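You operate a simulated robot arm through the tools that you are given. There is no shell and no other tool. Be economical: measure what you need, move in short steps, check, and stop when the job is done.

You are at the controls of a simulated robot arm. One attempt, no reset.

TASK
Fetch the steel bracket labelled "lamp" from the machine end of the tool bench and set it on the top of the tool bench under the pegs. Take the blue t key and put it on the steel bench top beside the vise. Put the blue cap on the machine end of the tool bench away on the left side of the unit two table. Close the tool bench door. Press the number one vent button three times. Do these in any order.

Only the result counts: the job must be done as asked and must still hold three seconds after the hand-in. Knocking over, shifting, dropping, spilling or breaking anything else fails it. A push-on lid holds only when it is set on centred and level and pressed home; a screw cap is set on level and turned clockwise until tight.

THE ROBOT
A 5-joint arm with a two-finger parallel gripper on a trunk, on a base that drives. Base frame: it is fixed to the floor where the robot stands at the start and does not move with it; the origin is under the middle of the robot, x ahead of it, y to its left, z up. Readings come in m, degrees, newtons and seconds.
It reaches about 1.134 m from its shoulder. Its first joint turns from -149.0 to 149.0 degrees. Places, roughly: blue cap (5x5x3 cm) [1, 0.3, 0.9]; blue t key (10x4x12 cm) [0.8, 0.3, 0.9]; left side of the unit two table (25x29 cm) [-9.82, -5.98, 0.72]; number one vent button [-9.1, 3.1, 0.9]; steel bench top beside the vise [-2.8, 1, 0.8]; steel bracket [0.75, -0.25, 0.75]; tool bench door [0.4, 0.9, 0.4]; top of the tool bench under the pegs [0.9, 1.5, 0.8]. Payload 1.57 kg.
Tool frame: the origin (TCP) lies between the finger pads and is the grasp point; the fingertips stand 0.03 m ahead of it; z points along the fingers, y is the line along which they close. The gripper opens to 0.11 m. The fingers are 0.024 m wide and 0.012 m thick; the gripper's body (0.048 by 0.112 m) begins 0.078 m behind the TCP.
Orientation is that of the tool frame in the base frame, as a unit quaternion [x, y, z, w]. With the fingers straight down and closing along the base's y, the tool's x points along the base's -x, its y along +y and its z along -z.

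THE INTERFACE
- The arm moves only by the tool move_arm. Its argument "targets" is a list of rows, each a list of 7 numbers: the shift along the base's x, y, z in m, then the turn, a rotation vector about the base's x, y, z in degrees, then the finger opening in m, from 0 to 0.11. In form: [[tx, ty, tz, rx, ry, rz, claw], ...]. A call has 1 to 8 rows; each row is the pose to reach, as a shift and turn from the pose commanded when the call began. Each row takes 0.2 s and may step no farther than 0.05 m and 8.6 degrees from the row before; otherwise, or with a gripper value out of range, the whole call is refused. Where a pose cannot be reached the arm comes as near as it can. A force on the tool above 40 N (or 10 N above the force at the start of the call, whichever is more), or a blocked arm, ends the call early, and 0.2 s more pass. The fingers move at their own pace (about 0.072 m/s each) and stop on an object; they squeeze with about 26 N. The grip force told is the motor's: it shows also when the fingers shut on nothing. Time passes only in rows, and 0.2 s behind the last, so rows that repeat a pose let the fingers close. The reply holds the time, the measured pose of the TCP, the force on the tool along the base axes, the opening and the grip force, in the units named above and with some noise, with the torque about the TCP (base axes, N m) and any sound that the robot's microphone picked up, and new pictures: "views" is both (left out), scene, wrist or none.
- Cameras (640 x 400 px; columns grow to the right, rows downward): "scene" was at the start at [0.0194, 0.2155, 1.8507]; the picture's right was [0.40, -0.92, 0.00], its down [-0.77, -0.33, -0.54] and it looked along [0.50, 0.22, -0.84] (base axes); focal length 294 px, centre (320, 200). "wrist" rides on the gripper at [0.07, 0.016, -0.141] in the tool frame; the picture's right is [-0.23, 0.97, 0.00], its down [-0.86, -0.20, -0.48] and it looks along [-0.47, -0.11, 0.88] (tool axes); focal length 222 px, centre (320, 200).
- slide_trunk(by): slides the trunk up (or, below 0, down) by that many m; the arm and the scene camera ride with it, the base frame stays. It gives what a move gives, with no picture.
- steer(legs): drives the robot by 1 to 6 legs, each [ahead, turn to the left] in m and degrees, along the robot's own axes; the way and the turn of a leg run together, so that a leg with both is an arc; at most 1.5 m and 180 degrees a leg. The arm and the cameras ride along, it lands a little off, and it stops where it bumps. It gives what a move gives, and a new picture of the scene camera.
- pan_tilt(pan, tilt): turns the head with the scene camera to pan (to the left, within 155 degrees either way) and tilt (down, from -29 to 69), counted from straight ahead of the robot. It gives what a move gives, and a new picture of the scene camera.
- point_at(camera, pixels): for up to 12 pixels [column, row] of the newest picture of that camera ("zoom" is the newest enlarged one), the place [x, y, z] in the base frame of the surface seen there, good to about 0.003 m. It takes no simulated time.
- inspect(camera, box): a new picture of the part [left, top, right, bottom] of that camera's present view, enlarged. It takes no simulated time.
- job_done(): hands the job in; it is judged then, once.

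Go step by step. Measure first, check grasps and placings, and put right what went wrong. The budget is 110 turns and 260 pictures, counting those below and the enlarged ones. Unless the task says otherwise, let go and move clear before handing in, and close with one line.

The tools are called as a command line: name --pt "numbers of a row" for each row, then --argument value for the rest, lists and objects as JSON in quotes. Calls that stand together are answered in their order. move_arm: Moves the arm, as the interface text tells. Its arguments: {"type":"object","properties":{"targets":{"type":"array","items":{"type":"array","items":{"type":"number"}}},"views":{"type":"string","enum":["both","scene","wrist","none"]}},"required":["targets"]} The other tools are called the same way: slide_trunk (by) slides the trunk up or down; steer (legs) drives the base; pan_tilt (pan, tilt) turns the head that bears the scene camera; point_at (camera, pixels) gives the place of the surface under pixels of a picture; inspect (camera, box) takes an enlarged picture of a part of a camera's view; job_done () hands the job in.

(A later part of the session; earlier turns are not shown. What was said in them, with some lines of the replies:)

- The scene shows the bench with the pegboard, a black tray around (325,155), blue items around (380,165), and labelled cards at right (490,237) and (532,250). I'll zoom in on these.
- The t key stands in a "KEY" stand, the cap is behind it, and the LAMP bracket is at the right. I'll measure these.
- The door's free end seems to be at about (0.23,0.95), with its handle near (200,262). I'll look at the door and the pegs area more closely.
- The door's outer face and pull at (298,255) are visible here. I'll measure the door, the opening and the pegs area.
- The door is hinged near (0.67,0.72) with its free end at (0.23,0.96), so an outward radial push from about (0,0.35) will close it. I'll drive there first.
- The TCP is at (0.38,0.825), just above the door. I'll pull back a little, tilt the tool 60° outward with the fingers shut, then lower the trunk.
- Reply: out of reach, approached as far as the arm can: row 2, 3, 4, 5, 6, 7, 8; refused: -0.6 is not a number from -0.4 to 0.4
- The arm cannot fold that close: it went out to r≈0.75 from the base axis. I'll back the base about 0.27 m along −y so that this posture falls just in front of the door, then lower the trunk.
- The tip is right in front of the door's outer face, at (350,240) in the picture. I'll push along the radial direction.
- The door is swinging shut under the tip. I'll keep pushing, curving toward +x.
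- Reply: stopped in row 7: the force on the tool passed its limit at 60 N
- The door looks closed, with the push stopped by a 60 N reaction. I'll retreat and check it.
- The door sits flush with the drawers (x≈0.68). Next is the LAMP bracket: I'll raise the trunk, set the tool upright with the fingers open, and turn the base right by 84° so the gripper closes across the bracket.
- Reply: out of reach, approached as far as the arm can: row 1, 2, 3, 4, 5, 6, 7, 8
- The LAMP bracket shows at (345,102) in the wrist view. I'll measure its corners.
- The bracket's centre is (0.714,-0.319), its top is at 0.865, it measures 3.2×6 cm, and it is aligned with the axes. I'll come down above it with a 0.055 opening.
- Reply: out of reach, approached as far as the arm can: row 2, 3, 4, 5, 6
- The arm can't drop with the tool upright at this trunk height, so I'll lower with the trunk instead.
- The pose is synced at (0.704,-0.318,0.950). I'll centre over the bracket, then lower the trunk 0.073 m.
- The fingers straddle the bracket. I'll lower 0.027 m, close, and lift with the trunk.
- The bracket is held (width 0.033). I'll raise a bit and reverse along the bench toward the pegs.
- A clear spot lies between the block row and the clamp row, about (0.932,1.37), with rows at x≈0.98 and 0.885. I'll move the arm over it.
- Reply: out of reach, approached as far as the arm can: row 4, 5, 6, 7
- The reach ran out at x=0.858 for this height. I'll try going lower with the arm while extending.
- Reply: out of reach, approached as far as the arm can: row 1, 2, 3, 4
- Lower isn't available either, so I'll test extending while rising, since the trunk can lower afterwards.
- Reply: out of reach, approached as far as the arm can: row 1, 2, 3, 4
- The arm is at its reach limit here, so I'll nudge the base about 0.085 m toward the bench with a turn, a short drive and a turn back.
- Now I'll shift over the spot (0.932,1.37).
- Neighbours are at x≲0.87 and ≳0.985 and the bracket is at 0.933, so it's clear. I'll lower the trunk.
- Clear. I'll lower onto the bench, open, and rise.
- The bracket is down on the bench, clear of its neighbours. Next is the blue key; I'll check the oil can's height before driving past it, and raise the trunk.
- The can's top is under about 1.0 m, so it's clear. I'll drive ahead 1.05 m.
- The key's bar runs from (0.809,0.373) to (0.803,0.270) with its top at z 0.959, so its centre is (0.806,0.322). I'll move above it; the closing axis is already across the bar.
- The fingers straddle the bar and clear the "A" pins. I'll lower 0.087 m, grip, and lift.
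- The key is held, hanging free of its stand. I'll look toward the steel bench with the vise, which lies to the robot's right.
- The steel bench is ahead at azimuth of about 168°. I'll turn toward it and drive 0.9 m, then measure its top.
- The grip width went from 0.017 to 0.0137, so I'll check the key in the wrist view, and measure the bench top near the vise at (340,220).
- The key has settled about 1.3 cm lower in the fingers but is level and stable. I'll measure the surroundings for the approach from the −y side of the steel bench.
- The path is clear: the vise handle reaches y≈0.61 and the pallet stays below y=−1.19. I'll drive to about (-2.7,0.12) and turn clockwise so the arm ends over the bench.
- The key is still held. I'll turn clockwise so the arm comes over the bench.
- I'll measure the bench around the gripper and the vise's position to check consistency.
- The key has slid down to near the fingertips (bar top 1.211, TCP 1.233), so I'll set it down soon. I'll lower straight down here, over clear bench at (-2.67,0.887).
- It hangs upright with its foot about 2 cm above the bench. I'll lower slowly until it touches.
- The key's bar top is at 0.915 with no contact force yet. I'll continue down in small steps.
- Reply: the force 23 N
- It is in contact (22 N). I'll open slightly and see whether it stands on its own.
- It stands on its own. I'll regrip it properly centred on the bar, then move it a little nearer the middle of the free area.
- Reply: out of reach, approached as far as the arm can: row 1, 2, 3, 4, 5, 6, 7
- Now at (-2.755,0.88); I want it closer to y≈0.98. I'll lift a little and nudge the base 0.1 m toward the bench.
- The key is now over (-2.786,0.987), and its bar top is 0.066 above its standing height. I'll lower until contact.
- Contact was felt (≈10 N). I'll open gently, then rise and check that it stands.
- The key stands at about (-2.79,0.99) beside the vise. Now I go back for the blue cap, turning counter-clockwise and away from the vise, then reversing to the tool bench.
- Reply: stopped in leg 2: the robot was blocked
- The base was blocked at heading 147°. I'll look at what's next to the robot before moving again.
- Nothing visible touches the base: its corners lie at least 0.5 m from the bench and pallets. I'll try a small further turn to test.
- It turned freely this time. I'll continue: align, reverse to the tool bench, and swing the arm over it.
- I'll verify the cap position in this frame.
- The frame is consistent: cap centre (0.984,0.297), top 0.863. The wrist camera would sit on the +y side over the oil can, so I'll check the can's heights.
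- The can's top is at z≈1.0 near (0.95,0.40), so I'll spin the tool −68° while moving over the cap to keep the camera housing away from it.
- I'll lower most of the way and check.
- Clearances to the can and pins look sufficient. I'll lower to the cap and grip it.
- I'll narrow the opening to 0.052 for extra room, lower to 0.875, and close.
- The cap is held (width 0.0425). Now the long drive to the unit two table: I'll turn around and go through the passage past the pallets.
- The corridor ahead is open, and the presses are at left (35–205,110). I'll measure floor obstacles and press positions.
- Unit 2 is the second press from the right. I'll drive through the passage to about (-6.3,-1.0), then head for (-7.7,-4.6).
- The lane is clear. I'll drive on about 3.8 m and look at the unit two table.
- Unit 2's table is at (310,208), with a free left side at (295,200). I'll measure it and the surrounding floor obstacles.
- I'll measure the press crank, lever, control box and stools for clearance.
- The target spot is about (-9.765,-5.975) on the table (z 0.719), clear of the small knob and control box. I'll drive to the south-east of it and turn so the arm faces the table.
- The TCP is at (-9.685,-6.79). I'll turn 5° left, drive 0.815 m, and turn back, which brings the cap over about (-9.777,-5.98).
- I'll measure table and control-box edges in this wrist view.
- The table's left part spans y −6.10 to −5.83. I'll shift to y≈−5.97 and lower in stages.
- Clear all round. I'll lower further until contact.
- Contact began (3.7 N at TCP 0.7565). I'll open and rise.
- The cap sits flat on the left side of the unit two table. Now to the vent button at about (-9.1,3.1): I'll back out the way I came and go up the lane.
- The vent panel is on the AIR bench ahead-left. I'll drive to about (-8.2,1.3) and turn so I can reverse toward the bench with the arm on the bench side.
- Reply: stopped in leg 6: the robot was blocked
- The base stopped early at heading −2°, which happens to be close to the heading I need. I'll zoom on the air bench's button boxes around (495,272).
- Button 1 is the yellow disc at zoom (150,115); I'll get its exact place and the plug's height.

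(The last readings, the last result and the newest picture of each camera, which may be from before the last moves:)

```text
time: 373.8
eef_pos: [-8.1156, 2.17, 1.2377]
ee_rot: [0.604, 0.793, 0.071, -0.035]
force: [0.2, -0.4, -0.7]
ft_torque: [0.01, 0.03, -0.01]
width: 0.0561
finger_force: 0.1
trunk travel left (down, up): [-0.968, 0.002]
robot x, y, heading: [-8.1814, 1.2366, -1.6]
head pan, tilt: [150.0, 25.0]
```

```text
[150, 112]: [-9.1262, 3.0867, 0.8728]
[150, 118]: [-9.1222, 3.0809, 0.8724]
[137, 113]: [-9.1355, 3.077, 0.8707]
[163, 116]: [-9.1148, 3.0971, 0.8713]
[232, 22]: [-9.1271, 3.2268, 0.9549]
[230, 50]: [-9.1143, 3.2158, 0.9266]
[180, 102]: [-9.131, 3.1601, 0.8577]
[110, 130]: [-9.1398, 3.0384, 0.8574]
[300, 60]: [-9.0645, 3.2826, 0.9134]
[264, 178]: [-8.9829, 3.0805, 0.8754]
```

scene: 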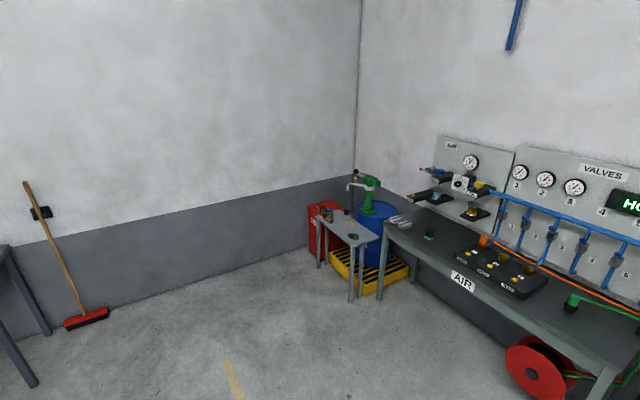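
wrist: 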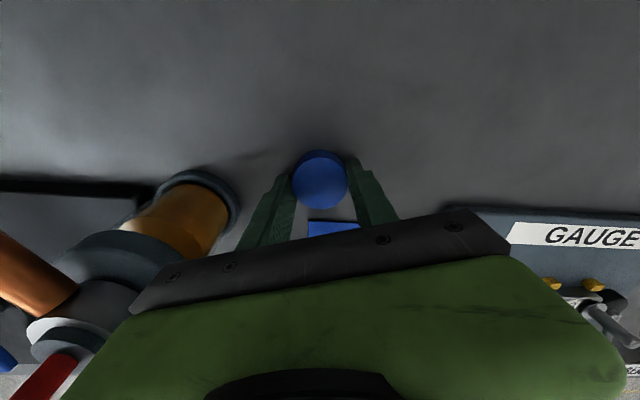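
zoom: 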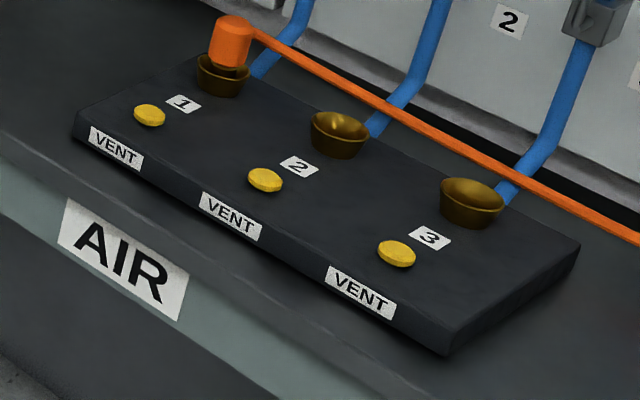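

Button 1 is centred at about (-9.125,3.086), top z 0.872. The tool has picked up a 9° tilt, so I'll straighten it, close the fingers, retract a bit, and spin the camera housing away from the hoses.

move_arm --pt "0 -0.03 0 -3 0.6 0 0" --pt "0 -0.06 0 -6 1.1 0 0" --pt "0 -0.1 0 -8.9 1.7 0 0" --views "none"

move_arm --pt "0 0 0 0 0 -8.5 0" --pt "0 0 0 0 0 -17 0" --pt "0 0 0 0 0 -25.5 0" --pt "0 0 0 0 0 -34 0" --pt "0 0 0 0 0 -42.5 0" --pt "0 0 0 0 0 -51 0" --pt "0 0 0 0 0 -59.5 0" --pt "0 0 0 0 0 -68 0" --views "none"

```text
time: 374.6
eef_pos: [-8.1149, 2.0692, 1.2352]
ee_rot: [0.606, 0.796, 0.001, 0.001]
force: [-0.1, -0.7, -0.1]
ft_torque: [0.02, 0.01, 0.02]
width: 0.0
finger_force: 21.8
out of reach, approached as far as the arm can: row 3
trunk travel left (down, up): [-0.968, 0.002]
robot x, y, heading: [-8.1769, 1.2396, -1.9]
head pan, tilt: [150.0, 25.0]
```

```text
time: 376.4
eef_pos: [-8.1162, 2.0688, 1.2358]
ee_rot: [0.664, 0.748, 0.0, 0.0]
force: [0.5, -0.4, 0.3]
ft_torque: [-0.03, 0.03, 0.0]
width: 0.0001
finger_force: 21.5
out of reach, approached as far as the arm can: row 2, 3, 4, 5, 6, 7, 8
trunk travel left (down, up): [-0.968, 0.002]
robot x, y, heading: [-8.1784, 1.238, -1.9]
head pan, tilt: [150.0, 25.0]
```

The spin hit a limit that way. I'll check where the AIR panel's shelves are before choosing the camera side.

point_at --camera "scene" --pixels '[[478, 217], [476, 209], [481, 193], [489, 190], [417, 199], [440, 199], [502, 215], [525, 225], [520, 205], [470, 190], [459, 180]]'

```text
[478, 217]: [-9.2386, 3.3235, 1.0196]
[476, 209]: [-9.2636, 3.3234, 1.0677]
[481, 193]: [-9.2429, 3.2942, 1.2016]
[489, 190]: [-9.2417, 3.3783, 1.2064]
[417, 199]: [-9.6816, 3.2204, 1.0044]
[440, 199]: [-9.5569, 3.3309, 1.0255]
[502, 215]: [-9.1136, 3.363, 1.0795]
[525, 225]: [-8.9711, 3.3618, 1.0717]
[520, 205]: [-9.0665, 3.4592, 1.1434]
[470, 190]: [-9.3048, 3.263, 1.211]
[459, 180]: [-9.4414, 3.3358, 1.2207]
```

The camera side has enough clearance as it is (shelf at y≥3.28, valve at 3.36, plug top 0.955). I'll now reverse toward the bench.

steer --legs '[[0, -24], [0, -23.4], [-0.7, 0], [-0.6, 0]]'

pan_tilt --pan 150 --tilt 45

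```text
time: 385.7
eef_pos: [-8.3929, 2.7396, 1.2354]
ee_rot: [0.905, 0.426, 0.0, 0.001]
force: [-0.1, 0.1, 0.1]
ft_torque: [-0.06, 0.01, -0.02]
width: 0.0
finger_force: 21.2
trunk travel left (down, up): [-0.968, 0.002]
robot x, y, heading: [-9.0336, 2.216, -47.8]
head pan, tilt: [150.0, 25.0]
```

scene: 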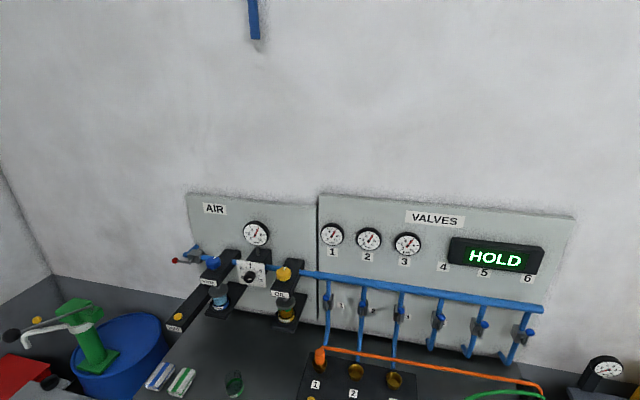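

```text
time: 386.5
eef_pos: [-8.3931, 2.7398, 1.2351]
ee_rot: [0.904, 0.427, 0.0, 0.001]
force: [0.2, -0.1, -0.2]
ft_torque: [0.02, -0.02, 0.03]
width: 0.0001
finger_force: 21.2
trunk travel left (down, up): [-0.968, 0.002]
robot x, y, heading: [-9.0328, 2.2201, -48.0]
head pan, tilt: [150.0, 45.0]
```

scene: 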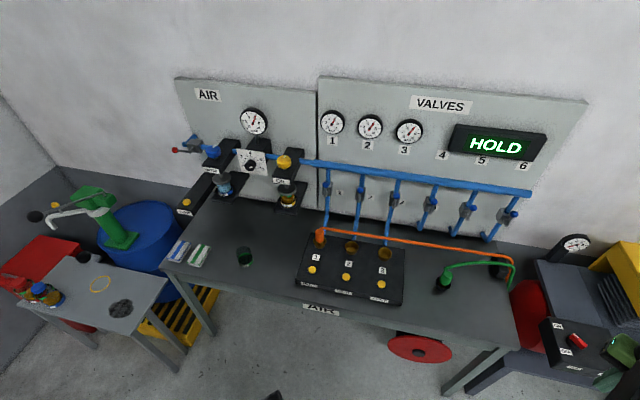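

The layout is clear. I'll turn left by 57° in small legs so the tool comes near button 1.

steer --legs '[[0, 19], [0, 19], [0, 18]]'

inspect --camera "wrist" --box '[0, 0, 640, 400]'

```text
time: 390.0
eef_pos: [-9.1162, 3.0415, 1.2358]
ee_rot: [0.592, 0.806, 0.002, 0.001]
force: [-0.3, -0.2, 0.5]
ft_torque: [0.0, -0.03, 0.02]
width: 0.0
finger_force: 21.3
trunk travel left (down, up): [-0.968, 0.002]
robot x, y, heading: [-9.0346, 2.2746, 7.5]
head pan, tilt: [150.0, 45.0]
```

scene: 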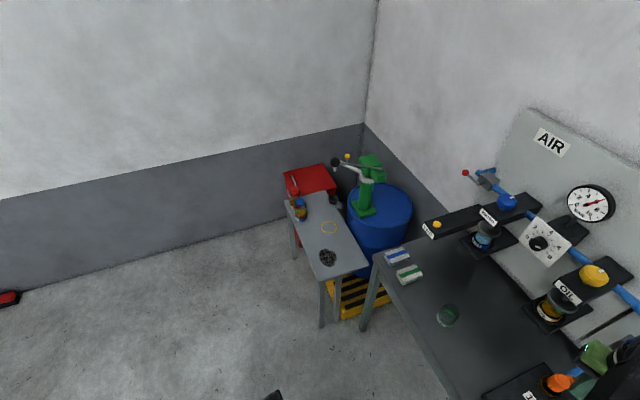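

```text
1.00 times, centred on (320, 200) of wrist (not enlarged: the box is as wide or as high as the picture)
```

zoom: 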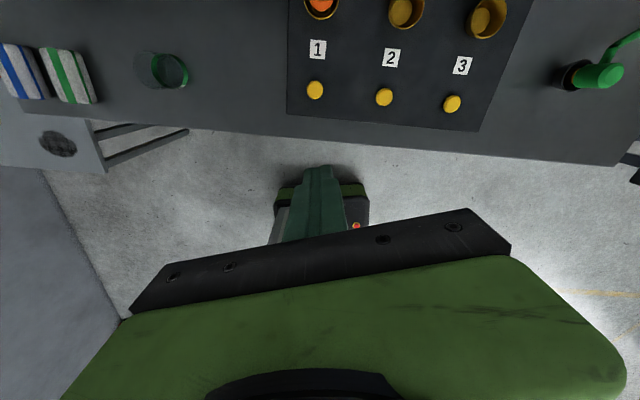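

Button 1 shows at (315,89). I'll measure it precisely.

inspect --camera "wrist" --box '[270, 50, 370, 130]'

point_at --camera "zoom" --pixels '[[285, 255], [240, 255], [325, 255], [285, 210], [285, 300], [288, 250]]'

```text
5.00 times, centred on (320, 90) of wrist
```

zoom: 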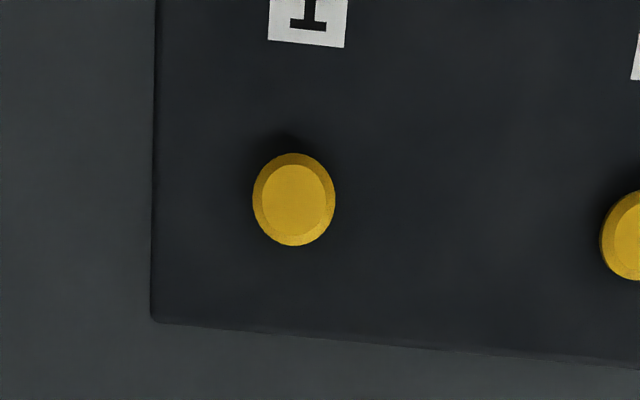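

```text
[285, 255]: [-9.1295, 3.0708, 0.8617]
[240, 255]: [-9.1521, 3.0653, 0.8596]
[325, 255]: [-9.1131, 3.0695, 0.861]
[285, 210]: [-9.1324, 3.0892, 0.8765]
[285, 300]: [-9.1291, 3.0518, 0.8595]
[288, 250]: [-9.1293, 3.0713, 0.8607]
```

The button's centre is about (-9.127,3.091), top 0.876. I'll move over it and lower to just above.

move_arm --pt "-0.006 0.025 0 0 0 0 0" --pt "-0.011 0.0495 0 0 0 0 0" --views "none"

slide_trunk --by -0.3

inspect --camera "wrist" --box '[200, 80, 440, 230]'

pan_tilt --pan 95 --tilt 50

```text
time: 390.6
eef_pos: [-9.1255, 3.091, 1.2357]
ee_rot: [0.593, 0.806, 0.001, 0.001]
force: [-0.4, -1.3, -0.2]
ft_torque: [0.05, -0.04, 0.02]
width: 0.0
finger_force: 21.2
trunk travel left (down, up): [-0.968, 0.002]
robot x, y, heading: [-9.0358, 2.2786, 7.8]
head pan, tilt: [150.0, 45.0]
```

```text
time: 393.6
eef_pos: [-9.1253, 3.0911, 0.935]
ee_rot: [0.592, 0.806, 0.001, 0.001]
force: [0.3, 0.7, -0.5]
ft_torque: [0.03, -0.03, -0.01]
width: 0.0
finger_force: 21.3
trunk travel left (down, up): [-0.668, 0.302]
robot x, y, heading: [-9.0392, 2.277, 7.6]
head pan, tilt: [150.0, 45.0]
```

```text
2.67 times, centred on (320, 155) of wrist
```

zoom: 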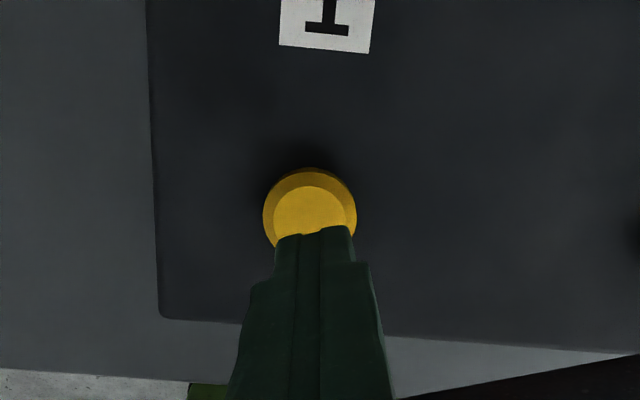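

```text
time: 394.9
eef_pos: [-9.1253, 3.0904, 0.9363]
ee_rot: [0.592, 0.806, 0.002, 0.001]
force: [0.5, 0.3, -0.5]
ft_torque: [-0.05, 0.03, -0.02]
width: 0.0
finger_force: 21.3
trunk travel left (down, up): [-0.668, 0.302]
robot x, y, heading: [-9.0355, 2.2749, 7.3]
head pan, tilt: [95.0, 50.0]
```

scene: 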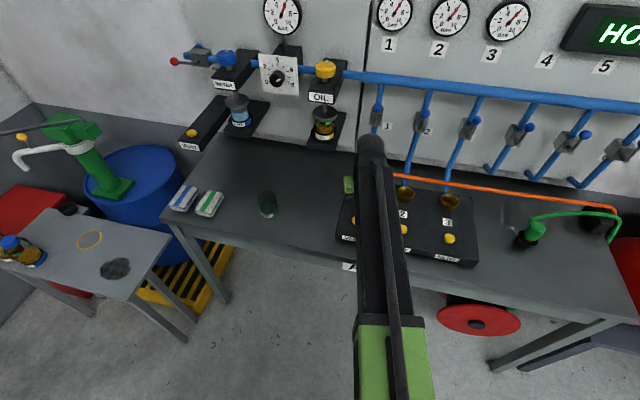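

The tip sits about 3 cm over the button. I'll try pressing with an arm motion, which has a force stop.

move_arm --pt "0 0 -0.012 0 0 0 0" --pt "0 0 -0.024 0 0 0 0" --pt "0 0 -0.03 0 0 0 0" --pt "0 0 -0.034 0 0 0 0" --views "none"

```text
time: 395.9
eef_pos: [-9.124, 3.0906, 0.9348]
ee_rot: [0.592, 0.806, 0.0, 0.001]
force: [0.0, -0.9, -0.8]
ft_torque: [-0.01, -0.01, 0.0]
width: 0.0
finger_force: 21.5
out of reach, approached as far as the arm can: row 1, 2, 3, 4
trunk travel left (down, up): [-0.668, 0.302]
robot x, y, heading: [-9.0393, 2.2757, 7.5]
head pan, tilt: [95.0, 50.0]
```

The arm is at its lower limit, so I'll use the trunk in small steps.

slide_trunk --by -0.027

slide_trunk --by -0.004

slide_trunk --by -0.003

```text
time: 396.6
eef_pos: [-9.1236, 3.0906, 0.909]
ee_rot: [0.592, 0.806, 0.0, 0.0]
force: [0.1, 0.2, 0.0]
ft_torque: [-0.01, 0.01, 0.02]
width: 0.0002
finger_force: 21.5
trunk travel left (down, up): [-0.641, 0.329]
robot x, y, heading: [-9.0375, 2.2799, 7.7]
head pan, tilt: [95.0, 50.0]
```

```text
time: 397.1
eef_pos: [-9.1255, 3.0898, 0.9049]
ee_rot: [0.591, 0.806, 0.001, 0.0]
force: [1.1, 0.8, 0.8]
ft_torque: [0.03, 0.01, 0.0]
width: 0.0
finger_force: 20.9
trunk travel left (down, up): [-0.637, 0.333]
robot x, y, heading: [-9.0351, 2.275, 7.7]
head pan, tilt: [95.0, 50.0]
```

```text
time: 397.6
eef_pos: [-9.1259, 3.0891, 0.9003]
ee_rot: [0.592, 0.806, 0.001, 0.0]
force: [-0.4, 1.2, 2.7]
ft_torque: [0.03, 0.03, 0.03]
width: 0.0001
finger_force: 21.3
trunk travel left (down, up): [-0.634, 0.336]
robot x, y, heading: [-9.0367, 2.2777, 7.3]
head pan, tilt: [95.0, 50.0]
heard: click
```

A click was heard, so that's press one. I'll release and repeat.

slide_trunk --by 0.025

slide_trunk --by -0.025

```text
time: 398.3
eef_pos: [-9.1258, 3.0906, 0.9262]
ee_rot: [0.592, 0.806, 0.001, 0.0]
force: [-0.2, 0.4, 0.3]
ft_torque: [0.02, 0.0, -0.04]
width: 0.0002
finger_force: 21.3
trunk travel left (down, up): [-0.659, 0.311]
robot x, y, heading: [-9.0391, 2.2757, 7.6]
head pan, tilt: [95.0, 50.0]
```

```text
time: 399.1
eef_pos: [-9.1254, 3.0899, 0.9013]
ee_rot: [0.592, 0.806, 0.0, 0.001]
force: [-0.9, 0.3, 2.0]
ft_torque: [0.06, 0.02, 0.03]
width: 0.0
finger_force: 21.1
trunk travel left (down, up): [-0.634, 0.336]
robot x, y, heading: [-9.0388, 2.2761, 7.1]
head pan, tilt: [95.0, 50.0]
heard: click
```

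Second click. One more release and press, then lift clear.

slide_trunk --by 0.025

slide_trunk --by -0.025

slide_trunk --by 0.3

inspect --camera "wrist" --box '[0, 0, 640, 400]'

```text
time: 399.8
eef_pos: [-9.1256, 3.0909, 0.9269]
ee_rot: [0.593, 0.806, 0.001, 0.0]
force: [0.7, 0.6, 0.3]
ft_torque: [0.03, 0.01, 0.01]
width: 0.0
finger_force: 21.7
trunk travel left (down, up): [-0.659, 0.311]
robot x, y, heading: [-9.0354, 2.2766, 7.3]
head pan, tilt: [95.0, 50.0]
```

```text
time: 400.5
eef_pos: [-9.1257, 3.0902, 0.9014]
ee_rot: [0.591, 0.807, 0.0, 0.0]
force: [0.0, 0.6, 2.1]
ft_torque: [0.04, 0.0, -0.01]
width: 0.0
finger_force: 21.1
trunk travel left (down, up): [-0.634, 0.336]
robot x, y, heading: [-9.0357, 2.2773, 7.5]
head pan, tilt: [95.0, 50.0]
heard: click
```

```text
time: 403.5
eef_pos: [-9.1263, 3.0896, 1.2007]
ee_rot: [0.592, 0.806, 0.001, 0.001]
force: [0.6, 0.3, 0.0]
ft_torque: [-0.01, 0.05, -0.03]
width: 0.0
finger_force: 21.0
trunk travel left (down, up): [-0.934, 0.036]
robot x, y, heading: [-9.0371, 2.2773, 7.4]
head pan, tilt: [95.0, 50.0]
```

```text
1.00 times, centred on (320, 200) of wrist (not enlarged: the box is as wide or as high as the picture)
```

zoom: 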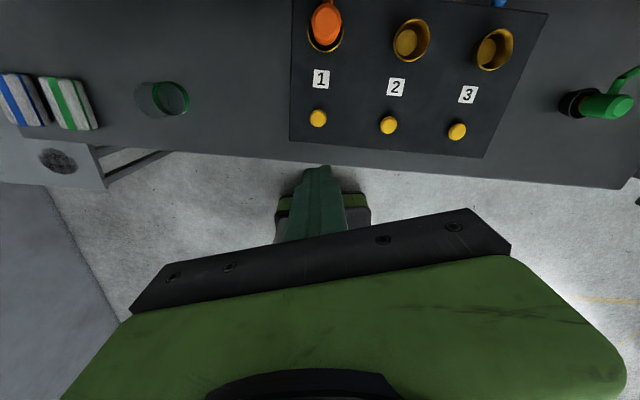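

I heard three clicks for three presses, the tool is clear of the panel, and the bracket, key, cap and door were each seen in place after I finished with them. I'm handing in.

job_done

```text
The job is handed in.
```

I finished all five tasks and handed the job in; no verdict came back. The "lamp" bracket is on the tool bench under the pegs, and the blue t key is standing beside the vise. The blue cap is on the left side of the unit two table, the tool bench door is closed, and number one vent was pressed three times (three clicks heard).
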